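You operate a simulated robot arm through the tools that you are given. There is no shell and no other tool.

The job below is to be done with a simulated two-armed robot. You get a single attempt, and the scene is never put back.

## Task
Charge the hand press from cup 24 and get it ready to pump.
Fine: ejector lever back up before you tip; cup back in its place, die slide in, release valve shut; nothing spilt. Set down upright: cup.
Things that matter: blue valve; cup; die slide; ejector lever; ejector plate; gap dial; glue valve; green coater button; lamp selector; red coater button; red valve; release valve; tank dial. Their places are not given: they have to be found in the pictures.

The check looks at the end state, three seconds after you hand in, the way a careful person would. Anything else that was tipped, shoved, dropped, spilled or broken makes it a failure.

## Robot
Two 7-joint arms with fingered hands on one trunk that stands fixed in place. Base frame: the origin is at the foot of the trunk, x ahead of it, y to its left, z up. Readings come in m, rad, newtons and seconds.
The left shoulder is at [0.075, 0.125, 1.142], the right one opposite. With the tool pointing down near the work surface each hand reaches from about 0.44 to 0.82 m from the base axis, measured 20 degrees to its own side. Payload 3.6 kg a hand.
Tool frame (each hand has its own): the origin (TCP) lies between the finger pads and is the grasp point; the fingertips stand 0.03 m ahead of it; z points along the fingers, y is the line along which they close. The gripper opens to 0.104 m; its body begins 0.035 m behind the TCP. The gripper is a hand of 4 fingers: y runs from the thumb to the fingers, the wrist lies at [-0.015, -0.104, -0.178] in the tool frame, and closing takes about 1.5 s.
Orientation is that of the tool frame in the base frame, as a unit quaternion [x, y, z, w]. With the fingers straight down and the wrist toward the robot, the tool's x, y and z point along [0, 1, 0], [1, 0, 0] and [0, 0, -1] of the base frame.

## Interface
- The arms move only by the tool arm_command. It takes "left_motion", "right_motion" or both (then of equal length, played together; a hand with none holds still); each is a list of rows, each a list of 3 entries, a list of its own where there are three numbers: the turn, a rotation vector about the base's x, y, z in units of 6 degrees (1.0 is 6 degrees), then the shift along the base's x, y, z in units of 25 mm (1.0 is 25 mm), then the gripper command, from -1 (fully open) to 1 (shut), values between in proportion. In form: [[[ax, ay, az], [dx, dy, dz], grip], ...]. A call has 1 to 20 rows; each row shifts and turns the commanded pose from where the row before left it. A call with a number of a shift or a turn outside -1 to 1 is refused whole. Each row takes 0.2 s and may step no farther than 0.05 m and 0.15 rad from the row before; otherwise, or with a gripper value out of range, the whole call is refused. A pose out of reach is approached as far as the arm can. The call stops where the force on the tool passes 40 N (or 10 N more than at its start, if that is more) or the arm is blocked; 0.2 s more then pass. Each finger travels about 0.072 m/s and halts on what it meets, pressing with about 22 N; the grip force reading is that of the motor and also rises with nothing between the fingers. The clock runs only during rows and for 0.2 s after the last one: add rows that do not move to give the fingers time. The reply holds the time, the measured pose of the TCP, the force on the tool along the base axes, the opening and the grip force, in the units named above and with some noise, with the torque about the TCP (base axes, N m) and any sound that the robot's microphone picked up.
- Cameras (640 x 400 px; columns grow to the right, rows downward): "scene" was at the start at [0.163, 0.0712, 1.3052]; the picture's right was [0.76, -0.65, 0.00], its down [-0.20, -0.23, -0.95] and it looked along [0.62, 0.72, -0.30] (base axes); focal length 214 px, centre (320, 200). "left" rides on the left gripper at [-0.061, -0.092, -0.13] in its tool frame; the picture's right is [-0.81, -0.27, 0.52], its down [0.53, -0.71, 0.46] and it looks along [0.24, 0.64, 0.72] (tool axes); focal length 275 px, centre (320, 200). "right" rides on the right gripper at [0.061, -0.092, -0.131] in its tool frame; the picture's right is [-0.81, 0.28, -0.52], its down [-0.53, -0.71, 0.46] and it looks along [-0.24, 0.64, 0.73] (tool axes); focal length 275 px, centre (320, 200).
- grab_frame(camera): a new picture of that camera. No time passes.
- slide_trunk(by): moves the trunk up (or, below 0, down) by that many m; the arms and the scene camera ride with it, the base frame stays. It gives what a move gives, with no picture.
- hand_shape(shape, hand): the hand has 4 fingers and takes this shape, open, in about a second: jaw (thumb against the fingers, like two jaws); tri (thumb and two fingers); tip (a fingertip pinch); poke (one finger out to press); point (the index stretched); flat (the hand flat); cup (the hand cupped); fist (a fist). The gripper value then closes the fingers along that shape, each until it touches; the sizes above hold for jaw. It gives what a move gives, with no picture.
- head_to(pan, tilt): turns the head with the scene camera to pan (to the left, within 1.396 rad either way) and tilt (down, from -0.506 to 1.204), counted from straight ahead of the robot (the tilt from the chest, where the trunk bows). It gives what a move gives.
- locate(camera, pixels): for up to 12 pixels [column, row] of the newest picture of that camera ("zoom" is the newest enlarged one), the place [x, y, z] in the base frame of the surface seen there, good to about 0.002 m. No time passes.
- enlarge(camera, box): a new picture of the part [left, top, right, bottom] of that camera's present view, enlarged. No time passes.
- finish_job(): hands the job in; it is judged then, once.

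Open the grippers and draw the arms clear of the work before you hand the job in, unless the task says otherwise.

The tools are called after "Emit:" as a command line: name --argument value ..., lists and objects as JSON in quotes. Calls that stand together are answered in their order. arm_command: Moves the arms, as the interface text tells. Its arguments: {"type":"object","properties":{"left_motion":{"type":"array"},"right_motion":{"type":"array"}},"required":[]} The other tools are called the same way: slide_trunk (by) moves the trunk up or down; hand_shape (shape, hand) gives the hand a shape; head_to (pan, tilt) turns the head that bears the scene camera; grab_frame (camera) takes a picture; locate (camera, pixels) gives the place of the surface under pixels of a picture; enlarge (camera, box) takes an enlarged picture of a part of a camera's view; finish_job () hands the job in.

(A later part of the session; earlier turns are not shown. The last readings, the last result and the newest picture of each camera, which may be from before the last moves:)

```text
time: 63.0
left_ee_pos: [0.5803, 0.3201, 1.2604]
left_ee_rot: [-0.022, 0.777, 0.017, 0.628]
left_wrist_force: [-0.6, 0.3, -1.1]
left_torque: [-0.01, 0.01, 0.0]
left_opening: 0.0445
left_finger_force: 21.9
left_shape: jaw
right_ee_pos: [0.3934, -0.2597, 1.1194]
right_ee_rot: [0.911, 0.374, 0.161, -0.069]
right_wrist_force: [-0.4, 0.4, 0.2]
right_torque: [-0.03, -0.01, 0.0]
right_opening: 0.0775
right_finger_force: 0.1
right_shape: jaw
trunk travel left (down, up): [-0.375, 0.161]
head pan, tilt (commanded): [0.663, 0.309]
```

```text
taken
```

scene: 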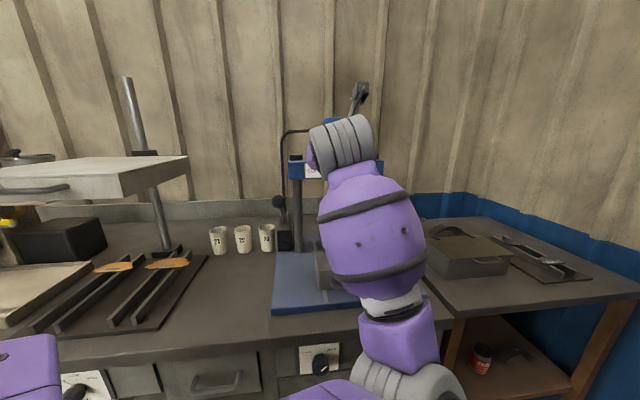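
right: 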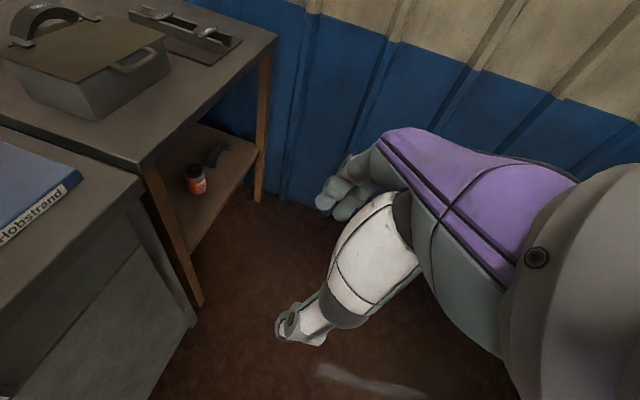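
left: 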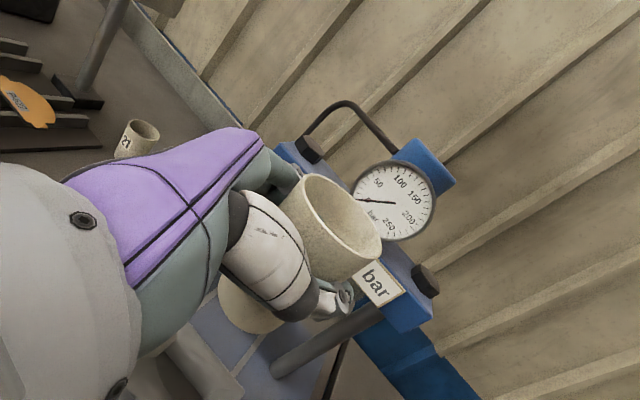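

The cup is upright above the front of the die. The scene camera is blocked by the forearm, so I turn the right hand to use its camera as an observer from the right side.

Emit:
arm_command --right_motion '[[[-0.589, 0.589, 0], [0.1, 0, 0.3], -0.5], [[-0.589, 0.589, 0], [0.1, 0, 0.3], -0.5], [[-0.589, 0.589, 0], [0.1, 0, 0.3], -0.5], [[-0.589, 0.589, 0], [0.1, 0, 0.3], -0.5], [[0, 0, 1], [0.3, 0, 0], -0.5], [[0, 0, 1], [0.3, 0, 0], -0.5], [[0, 0, 1], [0.3, 0, 0], -0.5], [[0, 0, 1], [0.3, 0, 0], -0.5], [[0, 0, 1], [0.3, 0, 0], -0.5], [[0, 0, 1], [0.3, 0, 0], -0.5], [[0, 0, 1], [0.3, 0, 0], -0.5], [[0, 0, 1], [0.3, 0, 0], -0.5], [[0, 0, 1], [0.3, 0, 0], -0.5], [[0, 0, 1], [0.3, 0, 0], -0.5], [[0, 0, 1], [0.3, 0, 0], -0.5], [[0, 0, 1], [0.3, 0, 0], -0.5], [[0, 0, 1], [0.3, 0, 0], -0.5], [[0, 0, 1], [0.3, 0, 0], -0.5], [[0, 0, 1], [0.3, 0, 0], -0.5], [[0, 0, 1], [0.3, 0, 0], -0.5]]'

Emit:
grab_frame --camera "right"

```text
time: 67.2
left_ee_pos: [0.5784, 0.3198, 1.2614]
left_ee_rot: [-0.023, 0.777, 0.017, 0.629]
left_wrist_force: [-0.2, -0.5, -1.3]
left_torque: [-0.02, 0.0, 0.04]
left_opening: 0.0441
left_finger_force: 21.8
left_shape: jaw
right_ee_pos: [0.5012, -0.2587, 1.1468]
right_ee_rot: [0.479, 0.878, -0.001, -0.002]
right_wrist_force: [0.2, -0.4, 0.0]
right_torque: [-0.02, -0.01, -0.01]
right_opening: 0.0778
right_finger_force: 0.0
right_shape: jaw
right hand out of reach, approached as far as the arm can: row 18, 19, 20
trunk travel left (down, up): [-0.375, 0.161]
head pan, tilt (commanded): [0.663, 0.309]
```

```text
taken
```

right: 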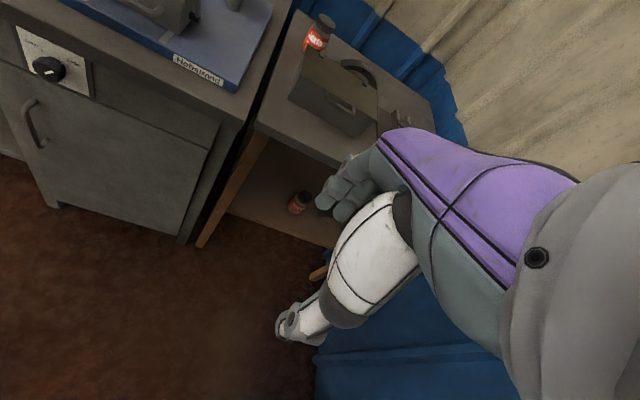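

The die is only at the upper-left edge of the right view. I tilt the right hand up and yaw it further left.

Emit:
arm_command --right_motion '[[[0, 0, 1], [0, 0.4, 0.2], -0.5], [[0, 0, 1], [0, 0.4, 0.2], -0.5], [[0, 0, 1], [0, 0.4, 0.2], -0.5], [[0, 0, 1], [0, 0.4, 0.2], -0.5], [[0.93, -0.35, 0], [0, 0.2, 0], -0.5], [[0.93, -0.35, 0], [0, 0.2, 0], -0.5], [[0.93, -0.35, 0], [0, 0.2, 0], -0.5], [[0.93, -0.35, 0], [0, 0.2, 0], -0.5], [[0, 0, 0], [0, 0, 0], -0.5]]'

Emit:
grab_frame --camera "right"

```text
time: 69.2
left_ee_pos: [0.5803, 0.3205, 1.2603]
left_ee_rot: [-0.022, 0.777, 0.017, 0.629]
left_wrist_force: [0.2, 0.0, -1.1]
left_torque: [0.0, -0.01, 0.01]
left_opening: 0.0442
left_finger_force: 22.8
left_shape: jaw
right_ee_pos: [0.5018, -0.2384, 1.1473]
right_ee_rot: [0.469, 0.859, 0.205, -0.031]
right_wrist_force: [-0.1, -0.5, 0.5]
right_torque: [-0.01, 0.0, -0.01]
right_opening: 0.0778
right_finger_force: 0.0
right_shape: jaw
right hand out of reach, approached as far as the arm can: row 1, 2, 3, 4
trunk travel left (down, up): [-0.375, 0.161]
head pan, tilt (commanded): [0.663, 0.309]
```

```text
taken
```

right: 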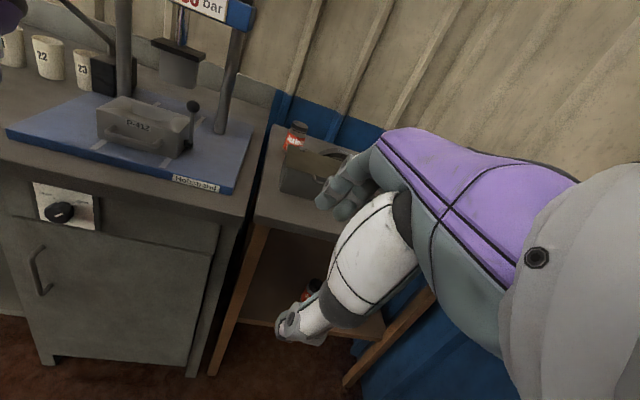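

The right camera now shows the die at (140,130), the lever up and the valve knob at (60,212): a good observer. I lower the upright cup to beside the cavity at z 1.06.

Emit:
arm_command --left_motion '[[[0, 0, 0], [0.19, 0.27, -0.5], 0.4], [[0, 0, 0], [0.19, 0.27, -0.9], 0.4], [[0, 0, 0], [0.19, 0.27, -0.9], 0.4], [[0, 0, 0], [0.19, 0.27, -0.9], 0.4], [[0, 0, 0], [0.19, 0.27, -0.9], 0.4], [[0, 0, 0], [0.19, 0.27, -0.9], 0.4], [[0, 0, 0], [0.19, 0.27, -0.9], 0.4], [[0, 0, 0], [0.19, 0.27, -0.9], 0.4], [[0, 0, 0], [0.19, 0.27, -0.8], 0.4], [[0, 0, 0], [0, 0, -0.4], 0.4], [[0, 0, 0], [0, 0, 0], 0.4]]'

Emit:
enlarge --camera "right" --box '[40, 0, 280, 200]'

Emit:
grab_frame --camera "left"

```text
time: 71.6
left_ee_pos: [0.6244, 0.3799, 1.0588]
left_ee_rot: [-0.022, 0.777, 0.016, 0.628]
left_wrist_force: [-0.2, -0.9, -0.9]
left_torque: [0.0, 0.03, 0.01]
left_opening: 0.0439
left_finger_force: 22.4
left_shape: jaw
right_ee_pos: [0.5003, -0.2398, 1.1461]
right_ee_rot: [0.469, 0.859, 0.205, -0.033]
right_wrist_force: [1.4, 0.5, -0.1]
right_torque: [0.0, -0.01, -0.06]
right_opening: 0.0779
right_finger_force: 0.1
right_shape: jaw
trunk travel left (down, up): [-0.375, 0.161]
head pan, tilt (commanded): [0.663, 0.309]
```

```text
2.00 times, centred on (160, 100) of right
```

zoom: 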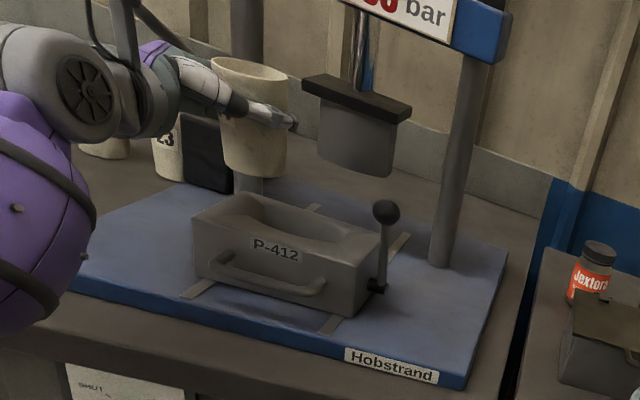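

```text
taken
```

left: 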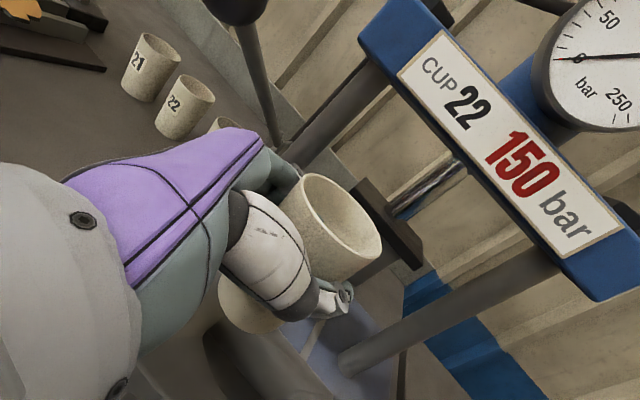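

The cup hangs clear above the die in the right view. I look into the cup with the left camera to see the powder level.

Emit:
enlarge --camera "left" --box '[270, 150, 400, 300]'

Emit:
enlarge --camera "right" --box '[110, 10, 210, 110]'

```text
2.67 times, centred on (335, 225) of left
```

zoom: 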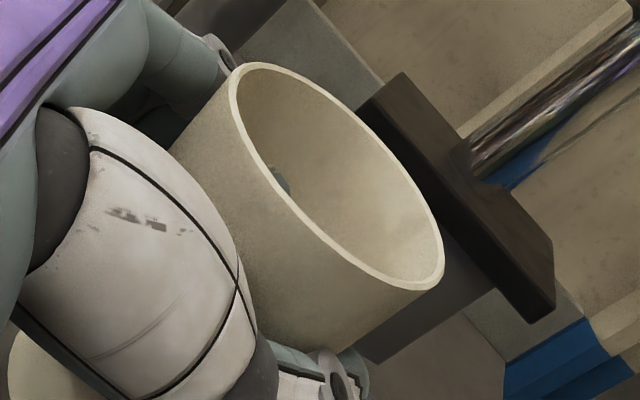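

```text
4.00 times, centred on (160, 60) of right
```

zoom: 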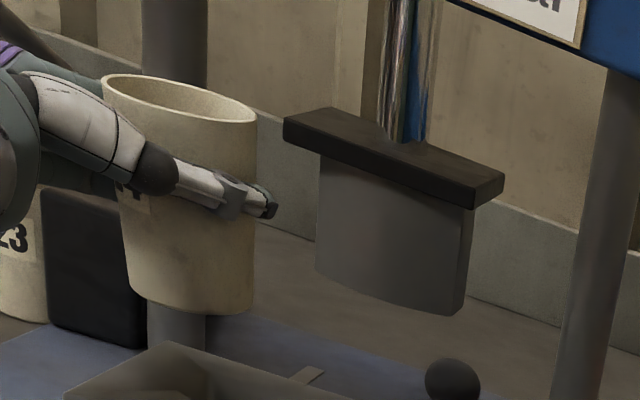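

I locate the rim in the right zoom to get the cup's exact offset from the TCP.

Emit:
locate --camera "zoom" --pixels '[[106, 83], [253, 117], [150, 76], [200, 84], [235, 98], [130, 98], [170, 110], [215, 120], [165, 310], [245, 290]]'

```text
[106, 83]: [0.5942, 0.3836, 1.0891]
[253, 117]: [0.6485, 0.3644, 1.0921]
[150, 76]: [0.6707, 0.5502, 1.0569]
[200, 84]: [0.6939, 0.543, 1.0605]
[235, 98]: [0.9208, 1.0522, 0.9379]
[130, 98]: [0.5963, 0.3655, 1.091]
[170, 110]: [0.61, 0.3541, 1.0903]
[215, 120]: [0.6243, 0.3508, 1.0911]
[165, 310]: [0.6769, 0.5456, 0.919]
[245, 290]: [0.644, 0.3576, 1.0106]
```

The rim centre coincides with the TCP and stands 32 mm above it. I tip slowly to about 42° towards the right, shifting so the lip stays over the cavity.

Emit:
arm_command --left_motion '[[[0.707, 0.707, 0], [-0.026, 0.026, -0.16], 0.4], [[0.707, 0.707, 0], [-0.026, 0.026, -0.16], 0.4], [[0.707, 0.707, 0], [-0.026, 0.026, -0.16], 0.4], [[0.707, 0.707, 0], [-0.026, 0.026, -0.16], 0.4], [[0.707, 0.707, 0], [-0.026, 0.026, -0.16], 0.4], [[0.707, 0.707, 0], [-0.026, 0.026, -0.16], 0.4], [[0.707, 0.707, 0], [-0.026, 0.026, -0.16], 0.4], [[0, 0, 0], [0, 0, 0], 0.4]]'

Emit:
enlarge --camera "right" --box '[80, 20, 230, 160]'

Emit:
enlarge --camera "left" --box '[240, 130, 480, 330]'

```text
time: 73.4
left_ee_pos: [0.6185, 0.3849, 1.0321]
left_ee_rot: [0.143, 0.881, 0.219, 0.395]
left_wrist_force: [-0.3, -0.4, -1.7]
left_torque: [0.01, 0.0, 0.02]
left_opening: 0.0439
left_finger_force: 21.8
left_shape: jaw
right_ee_pos: [0.5002, -0.2396, 1.147]
right_ee_rot: [0.469, 0.859, 0.205, -0.032]
right_wrist_force: [-0.5, 0.4, -0.4]
right_torque: [0.01, -0.01, -0.04]
right_opening: 0.0778
right_finger_force: 0.1
right_shape: jaw
trunk travel left (down, up): [-0.375, 0.161]
head pan, tilt (commanded): [0.663, 0.309]
```

```text
2.86 times, centred on (155, 90) of right
```

zoom: 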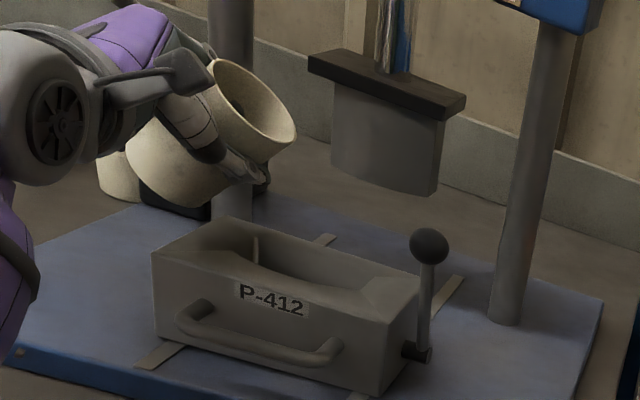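

```text
2.00 times, centred on (360, 230) of left
```

zoom: 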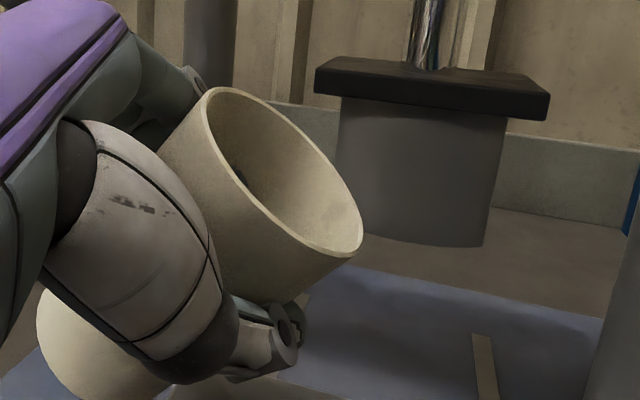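

At 42° no powder moves yet. I continue slowly in 3° steps to 60°.

Emit:
arm_command --left_motion '[[[0.354, 0.354, 0], [0.01, -0.01, -0.067], 0.4], [[0.354, 0.354, 0], [0.01, -0.01, -0.067], 0.4], [[0.354, 0.354, 0], [0.01, -0.01, -0.067], 0.4], [[0.354, 0.354, 0], [0.01, -0.01, -0.067], 0.4], [[0.354, 0.354, 0], [0.01, -0.01, -0.067], 0.4], [[0.354, 0.354, 0], [0.01, -0.01, -0.067], 0.4], [[0, 0, 0], [0, 0, 0], 0.4]]'

Emit:
enlarge --camera "right" --box '[80, 20, 230, 160]'

Emit:
enlarge --camera "left" --box '[240, 130, 480, 330]'

```text
time: 75.0
left_ee_pos: [0.6189, 0.3842, 1.0228]
left_ee_rot: [0.208, 0.89, 0.297, 0.277]
left_wrist_force: [0.7, 0.0, -1.5]
left_torque: [0.02, -0.04, 0.03]
left_opening: 0.0438
left_finger_force: 21.5
left_shape: jaw
right_ee_pos: [0.5008, -0.2391, 1.1473]
right_ee_rot: [0.469, 0.859, 0.204, -0.032]
right_wrist_force: [0.2, 0.7, 0.2]
right_torque: [0.02, 0.02, -0.01]
right_opening: 0.0777
right_finger_force: 0.0
right_shape: jaw
trunk travel left (down, up): [-0.375, 0.161]
head pan, tilt (commanded): [0.663, 0.309]
```

```text
2.86 times, centred on (155, 90) of right
```

zoom: 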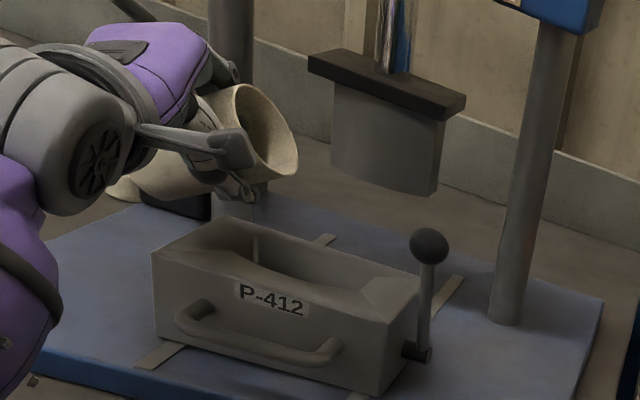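

```text
2.00 times, centred on (360, 230) of left
```

zoom: 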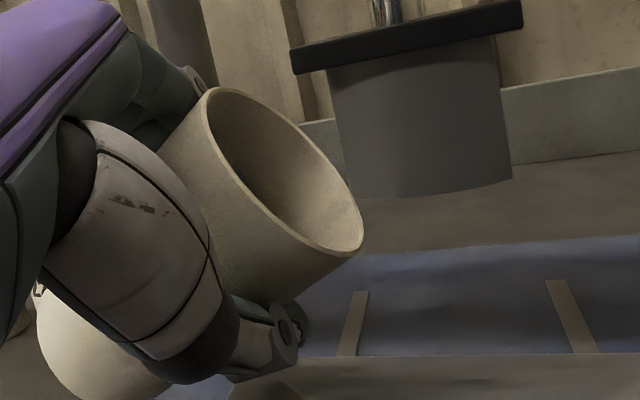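

At 60° still nothing flows. I continue in small steps to 75°.

Emit:
arm_command --left_motion '[[[0.354, 0.354, 0], [0.025, -0.025, -0.03], 0.4], [[0.354, 0.354, 0], [0.025, -0.025, -0.03], 0.4], [[0.354, 0.354, 0], [0.025, -0.025, -0.03], 0.4], [[0.354, 0.354, 0], [0.025, -0.025, -0.03], 0.4], [[0.354, 0.354, 0], [0.025, -0.025, -0.03], 0.4], [[0, 0, 0], [0, 0, 0], 0.4]]'

Emit:
enlarge --camera "right" --box '[80, 20, 230, 160]'

Emit:
enlarge --camera "left" --box '[240, 130, 480, 330]'

```text
time: 76.4
left_ee_pos: [0.6223, 0.3807, 1.0173]
left_ee_rot: [0.26, 0.88, 0.357, 0.174]
left_wrist_force: [-0.2, -0.3, -0.1]
left_torque: [-0.01, 0.0, -0.02]
left_opening: 0.044
left_finger_force: 21.5
left_shape: jaw
right_ee_pos: [0.5012, -0.2388, 1.1458]
right_ee_rot: [0.469, 0.859, 0.204, -0.032]
right_wrist_force: [-0.9, 0.2, 0.2]
right_torque: [0.04, 0.01, 0.0]
right_opening: 0.0778
right_finger_force: 0.0
right_shape: jaw
trunk travel left (down, up): [-0.375, 0.161]
head pan, tilt (commanded): [0.663, 0.309]
```

```text
2.86 times, centred on (155, 90) of right
```

zoom: 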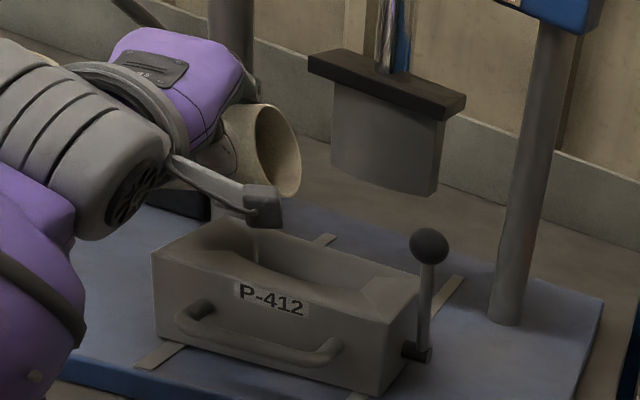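

```text
2.00 times, centred on (360, 230) of left
```

zoom: 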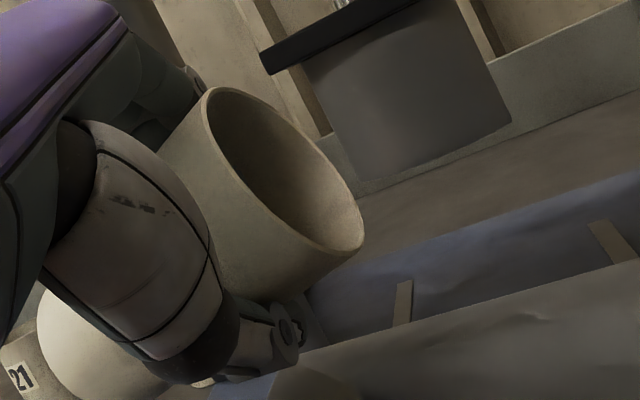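

At 75° the rim is nearly vertical. I locate the rim's lowest points to verify that the lip is over the cavity.

Emit:
locate --camera "zoom" --pixels '[[340, 250], [358, 235], [330, 245], [300, 228], [255, 185], [210, 95]]'

Emit:
enlarge --camera "right" --box '[120, 40, 220, 130]'

Emit:
locate --camera "zoom" --pixels '[[295, 235], [320, 190], [275, 80], [310, 130], [240, 90], [280, 235], [250, 260], [270, 290]]'

```text
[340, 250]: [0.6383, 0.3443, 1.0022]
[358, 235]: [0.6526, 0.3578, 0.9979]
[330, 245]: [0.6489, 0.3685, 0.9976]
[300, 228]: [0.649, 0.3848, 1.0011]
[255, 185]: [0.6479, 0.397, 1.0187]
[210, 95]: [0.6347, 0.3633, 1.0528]
```

```text
4.44 times, centred on (170, 85) of right
```

zoom: 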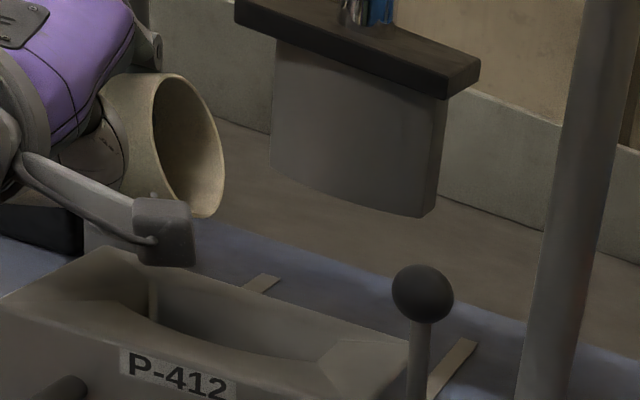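

```text
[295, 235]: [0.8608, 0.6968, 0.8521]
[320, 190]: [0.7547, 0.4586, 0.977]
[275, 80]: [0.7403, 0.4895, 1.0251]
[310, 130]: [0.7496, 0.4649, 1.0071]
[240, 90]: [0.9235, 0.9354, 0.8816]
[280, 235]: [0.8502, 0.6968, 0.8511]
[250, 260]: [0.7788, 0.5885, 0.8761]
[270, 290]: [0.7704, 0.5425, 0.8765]
```

The lip's lowest point is at (0.653,0.358,0.998), i.e. r=0.2085, f=0.714 - right over the cavity. I go on slowly to 90°.

Emit:
arm_command --left_motion '[[[0.354, 0.354, 0], [0.04, -0.04, -0.02], 0.4], [[0.354, 0.354, 0], [0.04, -0.04, -0.02], 0.4], [[0.354, 0.354, 0], [0.04, -0.04, -0.02], 0.4], [[0.354, 0.354, 0], [0.04, -0.04, -0.02], 0.4], [[0.354, 0.354, 0], [0.04, -0.04, -0.02], 0.4], [[0, 0, 0], [0, 0, 0], 0.4]]'

Emit:
enlarge --camera "right" --box '[80, 20, 230, 160]'

Emit:
enlarge --camera "left" --box '[240, 130, 480, 330]'

```text
time: 77.8
left_ee_pos: [0.6295, 0.3762, 1.0152]
left_ee_rot: [0.305, 0.856, 0.412, 0.066]
left_wrist_force: [0.2, -0.9, -1.9]
left_torque: [-0.03, -0.04, 0.02]
left_opening: 0.0441
left_finger_force: 22.1
left_shape: jaw
right_ee_pos: [0.5011, -0.2391, 1.1469]
right_ee_rot: [0.469, 0.858, 0.204, -0.032]
right_wrist_force: [-0.1, 0.2, 0.0]
right_torque: [-0.04, 0.01, 0.0]
right_opening: 0.0778
right_finger_force: 0.0
right_shape: jaw
trunk travel left (down, up): [-0.375, 0.161]
head pan, tilt (commanded): [0.663, 0.309]
```

```text
2.86 times, centred on (155, 90) of right
```

zoom: 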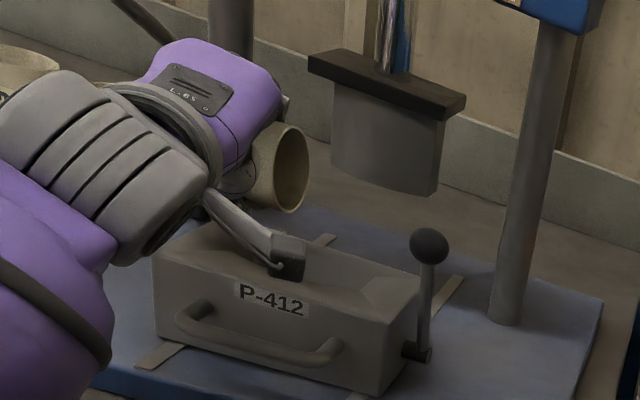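

```text
2.00 times, centred on (360, 230) of left
```

zoom: 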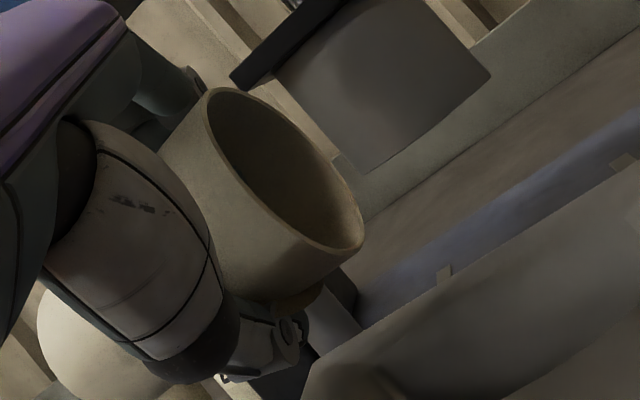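

In the left zoom something brown appears beneath the lip near (295,298) - possibly powder starting to pour. I look closer from both cameras.

Emit:
enlarge --camera "left" --box '[300, 210, 420, 330]'

Emit:
enlarge --camera "right" --box '[130, 50, 210, 130]'

Emit:
grab_frame --camera "scene"

```text
3.33 times, centred on (360, 270) of left
```

zoom: 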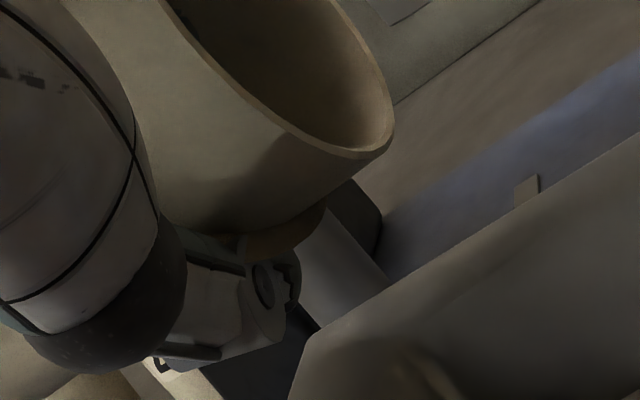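

```text
5.00 times, centred on (170, 90) of right
```

zoom: 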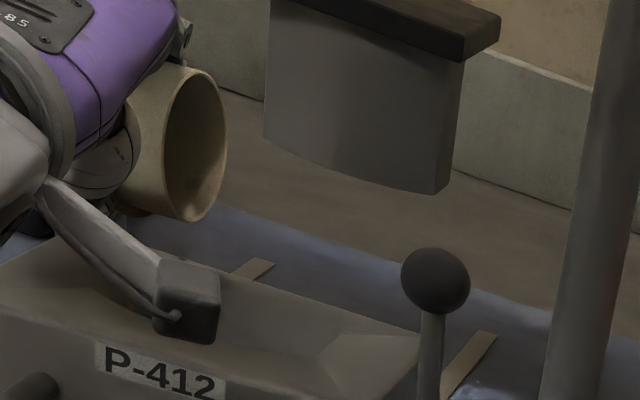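

```text
taken
```

scene: 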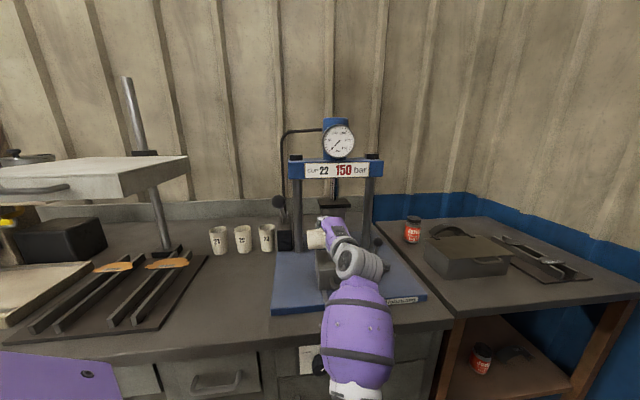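

I check where that brown patch at (290,235) lies in space.

Emit:
enlarge --camera "left" --box '[300, 210, 420, 330]'

Emit:
locate --camera "zoom" --pixels '[[290, 235], [260, 243], [310, 222], [330, 145], [390, 130], [345, 110], [270, 80], [420, 370], [450, 300], [330, 260]]'

```text
3.33 times, centred on (360, 270) of left
```

zoom: 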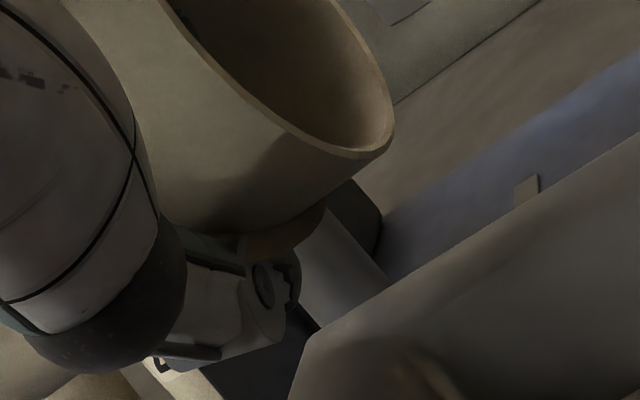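

```text
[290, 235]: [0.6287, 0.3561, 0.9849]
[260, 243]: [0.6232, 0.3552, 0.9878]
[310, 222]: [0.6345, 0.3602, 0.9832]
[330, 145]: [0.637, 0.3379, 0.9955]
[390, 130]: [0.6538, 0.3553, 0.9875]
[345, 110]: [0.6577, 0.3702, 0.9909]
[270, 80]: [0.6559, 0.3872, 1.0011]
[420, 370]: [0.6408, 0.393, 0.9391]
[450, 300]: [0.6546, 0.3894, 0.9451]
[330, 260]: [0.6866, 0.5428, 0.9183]
```

The patch is on the cup's own underside (z 0.985), so nothing has been spilt. I continue tipping slowly to 105°.

Emit:
arm_command --left_motion '[[[0.354, 0.354, 0], [0.05, -0.05, -0.025], 0.4], [[0.354, 0.354, 0], [0.05, -0.05, -0.025], 0.4], [[0.354, 0.354, 0], [0.05, -0.05, -0.025], 0.4], [[0.354, 0.354, 0], [0.05, -0.05, -0.025], 0.4], [[0.354, 0.354, 0], [0.05, -0.05, -0.025], 0.4], [[0, 0, 0], [0, 0, 0], 0.4]]'

Emit:
enlarge --camera "right" --box '[100, 40, 220, 150]'

Emit:
enlarge --camera "left" --box '[240, 130, 480, 330]'

```text
time: 79.2
left_ee_pos: [0.6343, 0.3705, 1.0128]
left_ee_rot: [0.348, 0.816, 0.459, -0.041]
left_wrist_force: [-0.1, 1.1, -0.9]
left_torque: [-0.02, -0.03, -0.03]
left_opening: 0.0441
left_finger_force: 22.0
left_shape: jaw
right_ee_pos: [0.5012, -0.2391, 1.1468]
right_ee_rot: [0.47, 0.858, 0.205, -0.033]
right_wrist_force: [-1.0, -0.3, 0.6]
right_torque: [0.01, -0.01, 0.0]
right_opening: 0.0777
right_finger_force: 0.0
right_shape: jaw
trunk travel left (down, up): [-0.375, 0.161]
head pan, tilt (commanded): [0.663, 0.309]
```

```text
3.64 times, centred on (160, 95) of right
```

zoom: 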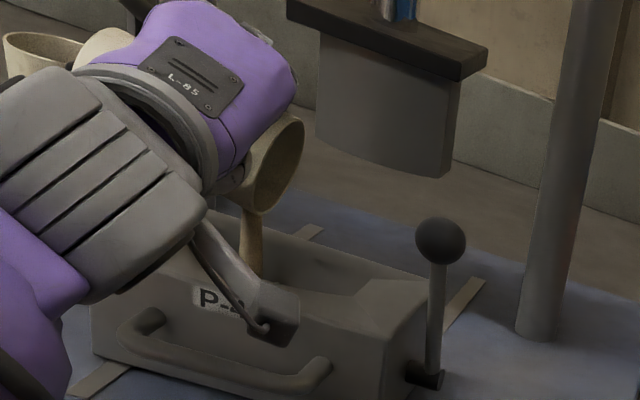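

```text
2.00 times, centred on (360, 230) of left
```

zoom: 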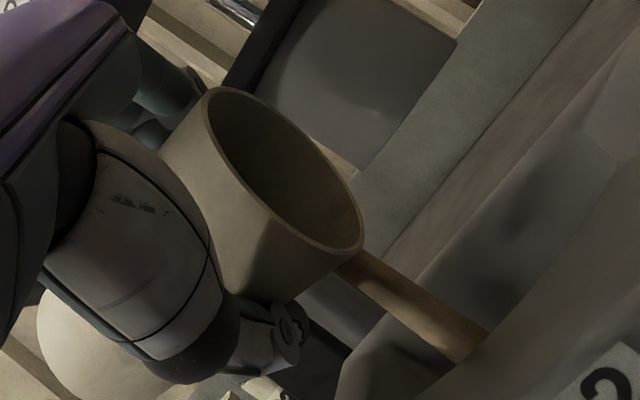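

A powder stream falls from the lip (right zoom (250,245), left zoom from (345,262) to (470,350)) into the cavity. I hold still and let it flow.

Emit:
arm_command --left_motion '[[[0, 0, 0], [0, 0, 0], 0.4], [[0, 0, 0], [0, 0, 0], 0.4], [[0, 0, 0], [0, 0, 0], 0.4], [[0, 0, 0], [0, 0, 0], 0.4], [[0, 0, 0], [0, 0, 0], 0.4]]'

Emit:
enlarge --camera "left" --box '[320, 200, 520, 360]'

Emit:
locate --camera "zoom" --pixels '[[130, 200], [170, 215], [220, 245], [260, 270], [300, 300], [330, 320], [240, 300], [330, 250], [400, 260], [250, 200]]'

Emit:
enlarge --camera "right" --box '[120, 70, 200, 140]'

```text
time: 80.4
left_ee_pos: [0.6337, 0.3701, 1.0122]
left_ee_rot: [0.348, 0.817, 0.459, -0.041]
left_wrist_force: [-0.1, -0.1, -1.5]
left_torque: [-0.02, -0.07, 0.0]
left_opening: 0.0438
left_finger_force: 22.0
left_shape: jaw
right_ee_pos: [0.5001, -0.2397, 1.1461]
right_ee_rot: [0.469, 0.859, 0.205, -0.032]
right_wrist_force: [0.3, -0.8, 0.2]
right_torque: [0.03, 0.0, -0.03]
right_opening: 0.0776
right_finger_force: 0.1
right_shape: jaw
trunk travel left (down, up): [-0.375, 0.161]
head pan, tilt (commanded): [0.663, 0.309]
```

```text
2.50 times, centred on (420, 280) of left
```

zoom: 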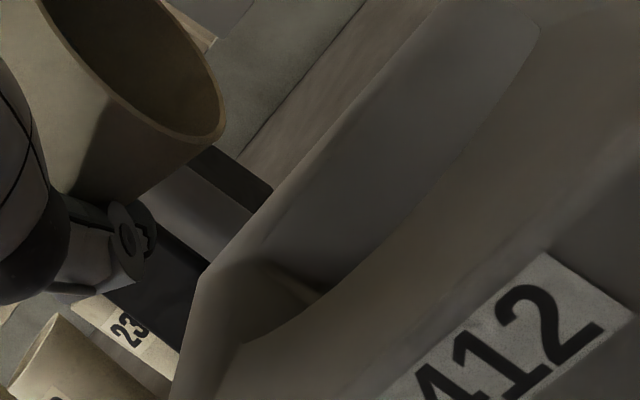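

```text
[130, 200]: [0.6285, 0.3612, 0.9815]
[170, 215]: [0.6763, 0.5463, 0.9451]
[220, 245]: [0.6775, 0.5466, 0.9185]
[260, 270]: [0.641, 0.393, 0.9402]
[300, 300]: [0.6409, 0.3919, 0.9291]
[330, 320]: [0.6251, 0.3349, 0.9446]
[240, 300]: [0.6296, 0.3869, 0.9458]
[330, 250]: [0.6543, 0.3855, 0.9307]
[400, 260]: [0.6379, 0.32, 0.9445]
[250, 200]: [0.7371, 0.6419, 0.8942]
```

```text
5.71 times, centred on (160, 105) of right
```

zoom: 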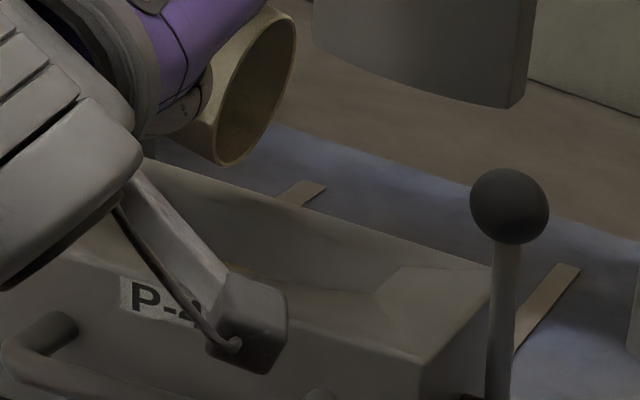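

The stream paused at 105° and landed in the cavity. I tip further in small steps to 120°, keeping the lip in place.

Emit:
arm_command --left_motion '[[[0.354, 0.354, 0], [0.06, -0.06, -0.03], 0.4], [[0.354, 0.354, 0], [0.06, -0.06, -0.03], 0.4], [[0, 0, 0], [0, 0, 0], 0.4], [[0.354, 0.354, 0], [0.06, -0.06, -0.03], 0.4], [[0.354, 0.354, 0], [0.06, -0.06, -0.03], 0.4], [[0.354, 0.354, 0], [0.06, -0.06, -0.03], 0.4], [[0, 0, 0], [0, 0, 0], 0.4]]'

Emit:
enlarge --camera "left" --box '[320, 200, 520, 360]'

Emit:
enlarge --camera "right" --box '[100, 50, 200, 140]'

```text
time: 82.0
left_ee_pos: [0.6411, 0.3632, 1.0074]
left_ee_rot: [0.384, 0.763, 0.498, -0.148]
left_wrist_force: [-0.7, -0.8, -0.9]
left_torque: [-0.03, -0.04, 0.01]
left_opening: 0.0439
left_finger_force: 22.6
left_shape: jaw
right_ee_pos: [0.5005, -0.2395, 1.1482]
right_ee_rot: [0.469, 0.859, 0.205, -0.031]
right_wrist_force: [1.2, 0.5, 0.8]
right_torque: [0.03, 0.01, -0.02]
right_opening: 0.0777
right_finger_force: 0.0
right_shape: jaw
trunk travel left (down, up): [-0.375, 0.161]
head pan, tilt (commanded): [0.663, 0.309]
```

```text
2.50 times, centred on (420, 280) of left
```

zoom: 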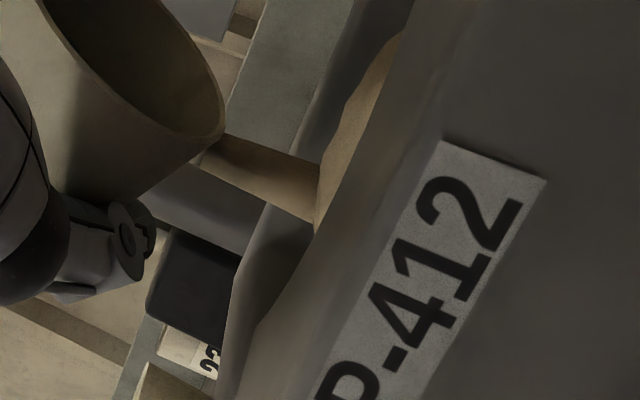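

```text
4.44 times, centred on (150, 95) of right
```

zoom: 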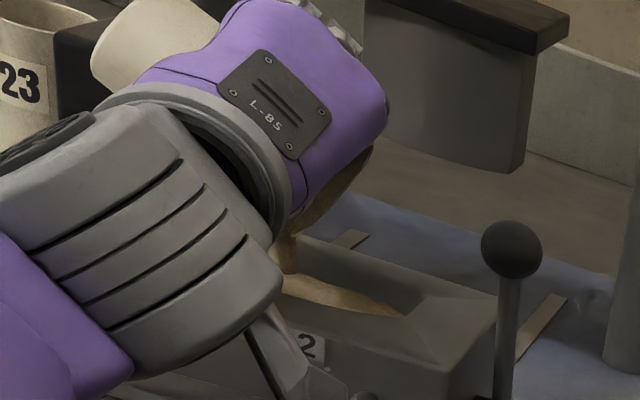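

The powder is heaping in the cavity (right zoom (340,295)). I hold for the flow to settle and check the heap against the cavity rim.

Emit:
arm_command --left_motion '[[[0, 0, 0], [0, 0, 0], 0.4], [[0, 0, 0], [0, 0, 0], 0.4], [[0, 0, 0], [0, 0, 0], 0.4], [[0, 0, 0], [0, 0, 0], 0.4], [[0, 0, 0], [0, 0, 0], 0.4]]'

Emit:
enlarge --camera "right" --box '[130, 85, 220, 150]'

Emit:
locate --camera "zoom" --pixels '[[200, 120], [240, 130], [280, 150], [200, 140], [160, 120], [330, 120], [300, 100], [250, 160], [380, 180]]'

Emit:
enlarge --camera "left" --box '[320, 160, 520, 360]'

```text
time: 83.2
left_ee_pos: [0.6425, 0.3628, 1.0093]
left_ee_rot: [0.384, 0.763, 0.498, -0.148]
left_wrist_force: [0.3, -0.2, -0.3]
left_torque: [-0.01, -0.02, -0.02]
left_opening: 0.0442
left_finger_force: 22.1
left_shape: jaw
right_ee_pos: [0.5017, -0.2392, 1.1471]
right_ee_rot: [0.469, 0.858, 0.204, -0.032]
right_wrist_force: [0.4, -0.2, -0.7]
right_torque: [-0.01, 0.01, -0.01]
right_opening: 0.0778
right_finger_force: 0.1
right_shape: jaw
trunk travel left (down, up): [-0.375, 0.161]
head pan, tilt (commanded): [0.663, 0.309]
```

```text
6.15 times, centred on (175, 118) of right
```

zoom: 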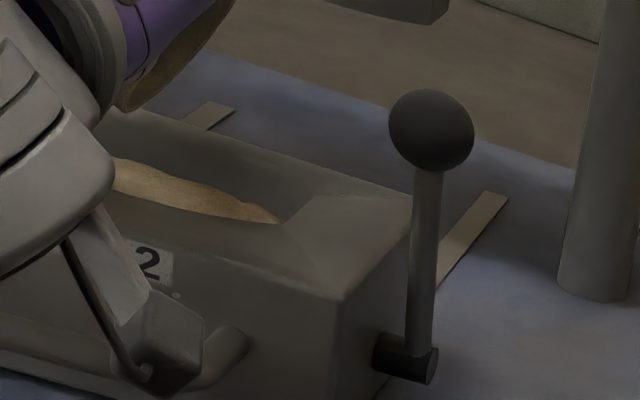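

```text
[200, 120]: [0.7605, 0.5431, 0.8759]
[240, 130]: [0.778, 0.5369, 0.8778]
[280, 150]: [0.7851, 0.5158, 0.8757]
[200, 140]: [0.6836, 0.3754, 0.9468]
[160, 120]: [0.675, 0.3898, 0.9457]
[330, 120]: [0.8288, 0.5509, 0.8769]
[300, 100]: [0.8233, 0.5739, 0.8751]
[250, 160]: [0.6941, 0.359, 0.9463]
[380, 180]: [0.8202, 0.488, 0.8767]
```

```text
2.00 times, centred on (420, 260) of left
```

zoom: 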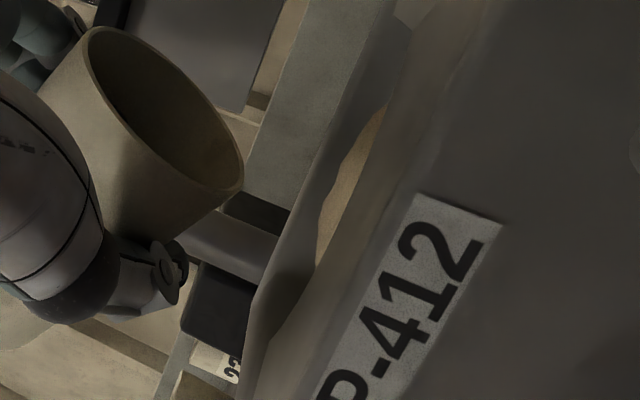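

The flow paused at 120° with the powder inside the cavity. I check the heap height.

Emit:
enlarge --camera "right" --box '[130, 85, 220, 150]'

Emit:
locate --camera "zoom" --pixels '[[130, 175], [160, 185], [190, 192], [220, 203], [250, 213], [270, 218], [130, 165], [180, 180], [210, 192], [180, 150]]'

```text
6.15 times, centred on (175, 118) of right
```

zoom: 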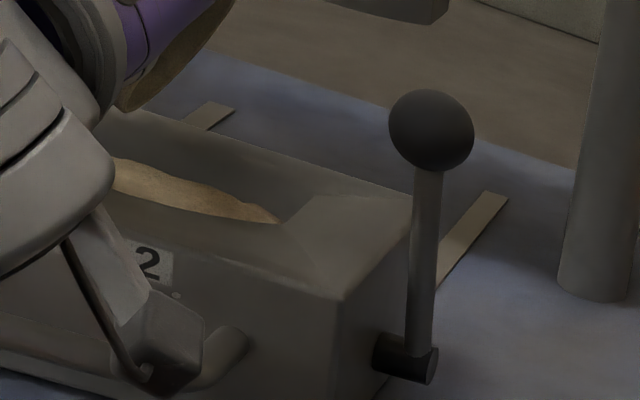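

```text
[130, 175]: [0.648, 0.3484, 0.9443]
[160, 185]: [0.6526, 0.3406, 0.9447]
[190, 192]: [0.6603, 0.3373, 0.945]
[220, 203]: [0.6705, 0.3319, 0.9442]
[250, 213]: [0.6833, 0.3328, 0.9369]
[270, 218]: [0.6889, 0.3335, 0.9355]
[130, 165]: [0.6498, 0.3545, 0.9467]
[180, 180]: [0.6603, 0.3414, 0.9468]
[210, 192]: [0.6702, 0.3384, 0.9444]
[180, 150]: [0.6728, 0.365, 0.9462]
```

The heap stands at z≈0.945 (rim level) around r 0.21–0.23 and slopes to 0.936 near r 0.25. I look into the cup to see how much remains.

Emit:
enlarge --camera "left" --box '[330, 160, 450, 270]'

Emit:
locate --camera "zoom" --pixels '[[150, 100], [200, 150], [250, 200], [290, 240], [320, 260], [250, 130], [300, 180], [340, 225], [120, 50]]'

```text
3.64 times, centred on (390, 215) of left
```

zoom: 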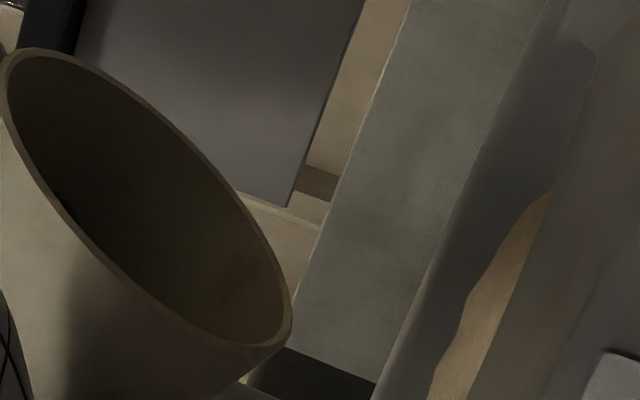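

```text
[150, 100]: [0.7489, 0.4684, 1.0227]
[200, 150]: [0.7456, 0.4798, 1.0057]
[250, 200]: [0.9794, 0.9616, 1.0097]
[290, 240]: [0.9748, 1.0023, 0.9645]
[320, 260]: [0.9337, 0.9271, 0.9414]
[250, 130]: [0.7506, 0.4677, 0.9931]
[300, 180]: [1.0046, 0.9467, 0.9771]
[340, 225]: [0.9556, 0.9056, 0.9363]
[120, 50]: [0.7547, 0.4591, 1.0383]
```

The cup interior can't be judged from here. I wait a moment while shifting the lip 12 mm left, so the rest lands on the lower left side, then tip on to 129°.

Emit:
arm_command --left_motion '[[[0, 0, 0], [-0.11, 0.11, 0], 0.4], [[0, 0, 0], [-0.11, 0.11, 0], 0.4], [[0, 0, 0], [-0.11, 0.11, 0], 0.4], [[0.354, 0.354, 0], [0.07, -0.07, 0], 0.4], [[0, 0, 0], [0, 0, 0], 0.4]]'

Emit:
enlarge --camera "right" --box '[110, 60, 210, 150]'

Emit:
enlarge --camera "left" --box '[320, 160, 520, 360]'

```text
time: 84.4
left_ee_pos: [0.6347, 0.3701, 1.0082]
left_ee_rot: [0.391, 0.751, 0.506, -0.168]
left_wrist_force: [0.0, -0.4, -0.4]
left_torque: [-0.01, 0.01, 0.02]
left_opening: 0.044
left_finger_force: 22.2
left_shape: jaw
right_ee_pos: [0.5008, -0.2397, 1.1462]
right_ee_rot: [0.47, 0.858, 0.205, -0.032]
right_wrist_force: [0.2, 0.2, -0.6]
right_torque: [0.02, 0.01, 0.04]
right_opening: 0.0773
right_finger_force: 0.0
right_shape: jaw
trunk travel left (down, up): [-0.375, 0.161]
head pan, tilt (commanded): [0.663, 0.309]
```

```text
4.44 times, centred on (160, 105) of right
```

zoom: 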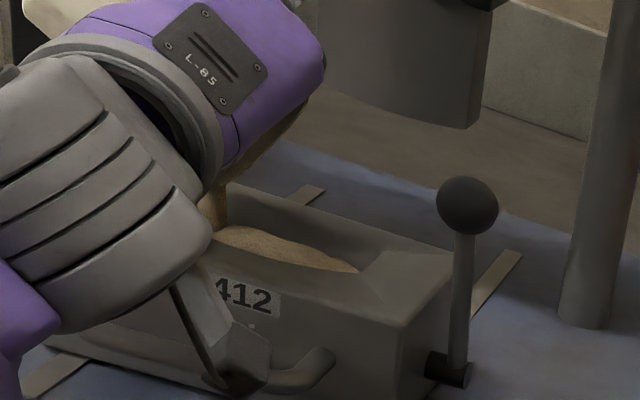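

```text
2.00 times, centred on (420, 260) of left
```

zoom: 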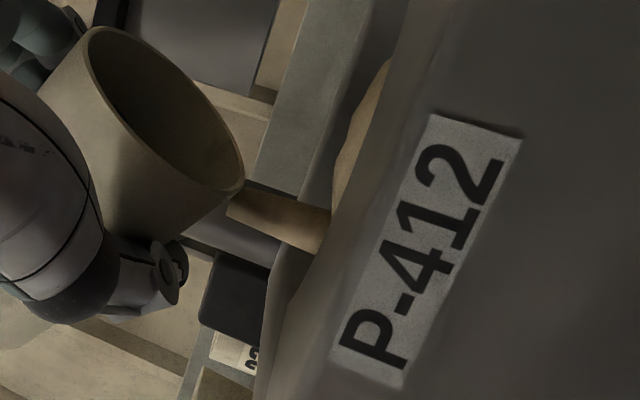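

The stream resumes into the left part of the cavity. I hold briefly, then go on to 129°.

Emit:
arm_command --left_motion '[[[0, 0, 0], [0, 0, 0], 0.4], [[0, 0, 0], [0, 0, 0], 0.4], [[0.354, 0.354, 0], [0.065, -0.065, 0], 0.4], [[0, 0, 0], [0, 0, 0], 0.4], [[0.354, 0.354, 0], [0.065, -0.065, 0], 0.4], [[0, 0, 0], [0, 0, 0], 0.4], [[0, 0, 0], [0, 0, 0], 0.4], [[0, 0, 0], [0, 0, 0], 0.4]]'

Emit:
enlarge --camera "right" --box '[110, 60, 210, 150]'

Emit:
enlarge --camera "left" --box '[320, 160, 520, 360]'

```text
time: 86.2
left_ee_pos: [0.6372, 0.3662, 1.0079]
left_ee_rot: [0.402, 0.725, 0.517, -0.212]
left_wrist_force: [-0.7, -0.6, -0.5]
left_torque: [-0.02, 0.0, -0.01]
left_opening: 0.0441
left_finger_force: 21.8
left_shape: jaw
right_ee_pos: [0.5013, -0.2393, 1.1465]
right_ee_rot: [0.469, 0.859, 0.204, -0.032]
right_wrist_force: [1.0, 0.1, -0.6]
right_torque: [-0.03, 0.01, -0.01]
right_opening: 0.0775
right_finger_force: 0.1
right_shape: jaw
trunk travel left (down, up): [-0.375, 0.161]
head pan, tilt (commanded): [0.663, 0.309]
```

```text
4.44 times, centred on (160, 105) of right
```

zoom: 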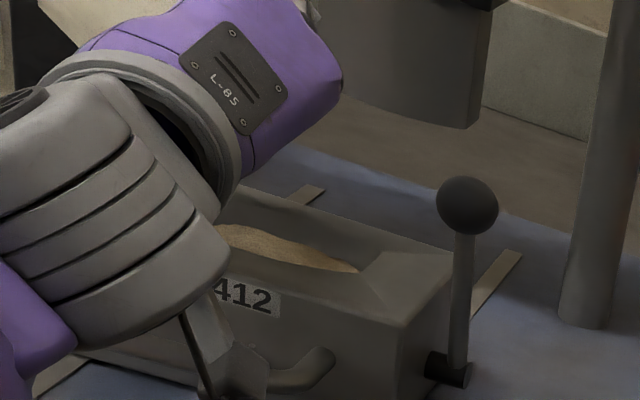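

```text
2.00 times, centred on (420, 260) of left
```

zoom: 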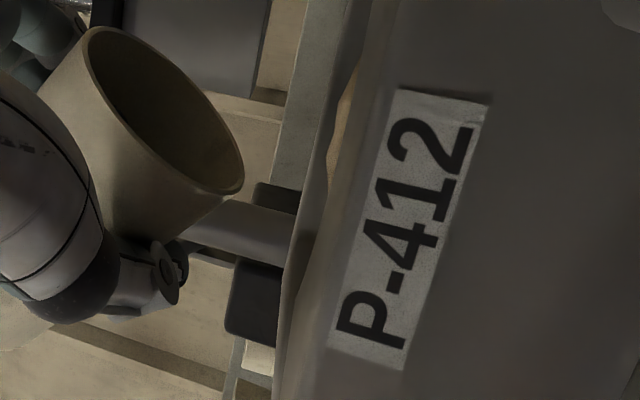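

No stream at 129°; the cup may be empty. I tip further to 144° to make sure and watch for more flow.

Emit:
arm_command --left_motion '[[[0.354, 0.354, 0], [0.065, -0.065, 0], 0.4], [[0, 0, 0], [0, 0, 0], 0.4], [[0.354, 0.354, 0], [0.065, -0.065, 0], 0.4], [[0, 0, 0], [0, 0, 0], 0.4], [[0.354, 0.354, 0], [0.065, -0.065, 0], 0.4]]'

Emit:
enlarge --camera "left" --box '[320, 160, 520, 360]'

Emit:
arm_command --left_motion '[[[0.354, 0.354, 0], [0.065, -0.065, 0], 0.4], [[0, 0, 0], [0, 0, 0], 0.4], [[0.354, 0.354, 0], [0.065, -0.065, 0], 0.4]]'

Emit:
enlarge --camera "left" --box '[320, 160, 520, 360]'

Emit:
enlarge --camera "right" --box '[110, 60, 210, 150]'

```text
time: 87.4
left_ee_pos: [0.6435, 0.3603, 1.0078]
left_ee_rot: [0.418, 0.683, 0.533, -0.273]
left_wrist_force: [0.1, 0.2, -0.2]
left_torque: [-0.02, -0.01, -0.01]
left_opening: 0.044
left_finger_force: 21.8
left_shape: jaw
right_ee_pos: [0.4999, -0.2377, 1.1471]
right_ee_rot: [0.469, 0.859, 0.204, -0.032]
right_wrist_force: [-0.3, -0.2, -1.0]
right_torque: [-0.04, 0.02, -0.03]
right_opening: 0.0779
right_finger_force: 0.0
right_shape: jaw
trunk travel left (down, up): [-0.375, 0.161]
head pan, tilt (commanded): [0.663, 0.309]
```

```text
2.00 times, centred on (420, 260) of left
```

zoom: 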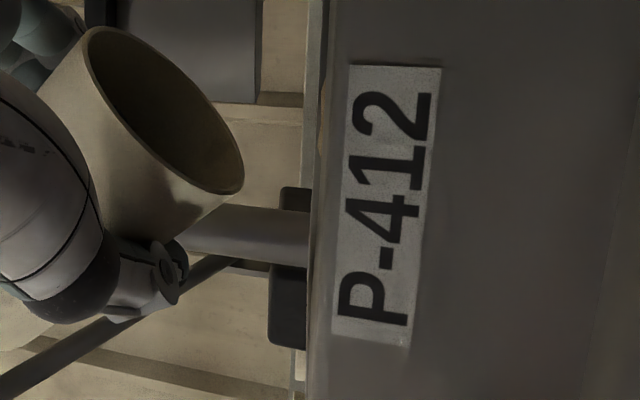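

```text
time: 88.2
left_ee_pos: [0.6454, 0.3582, 1.0091]
left_ee_rot: [0.427, 0.652, 0.543, -0.312]
left_wrist_force: [0.4, 0.0, -0.3]
left_torque: [-0.01, 0.0, -0.02]
left_opening: 0.0438
left_finger_force: 21.9
left_shape: jaw
right_ee_pos: [0.5017, -0.2387, 1.1469]
right_ee_rot: [0.469, 0.859, 0.204, -0.032]
right_wrist_force: [-0.3, -1.1, 0.0]
right_torque: [-0.03, -0.01, -0.01]
right_opening: 0.0777
right_finger_force: 0.1
right_shape: jaw
trunk travel left (down, up): [-0.375, 0.161]
head pan, tilt (commanded): [0.663, 0.309]
```

```text
2.00 times, centred on (420, 260) of left
```

zoom: 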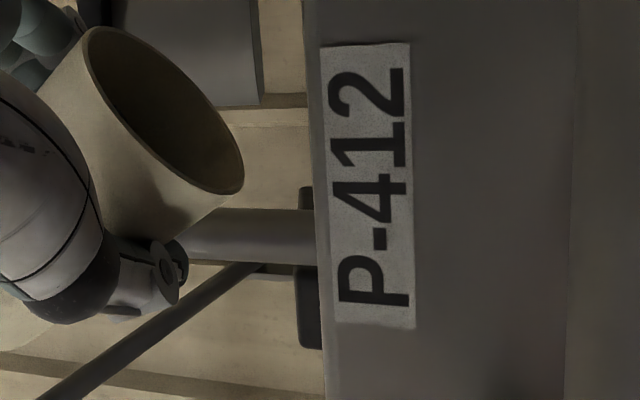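

```text
4.44 times, centred on (160, 105) of right
```

zoom: 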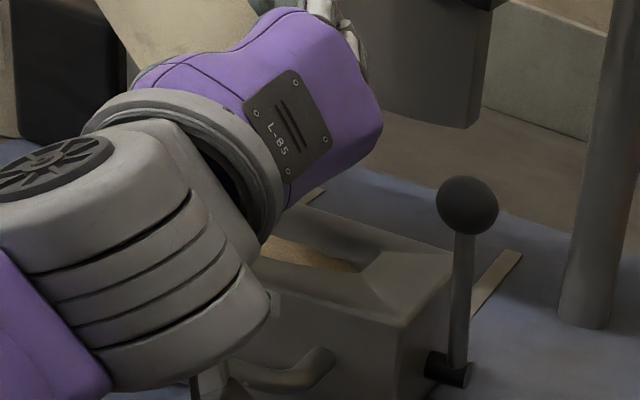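

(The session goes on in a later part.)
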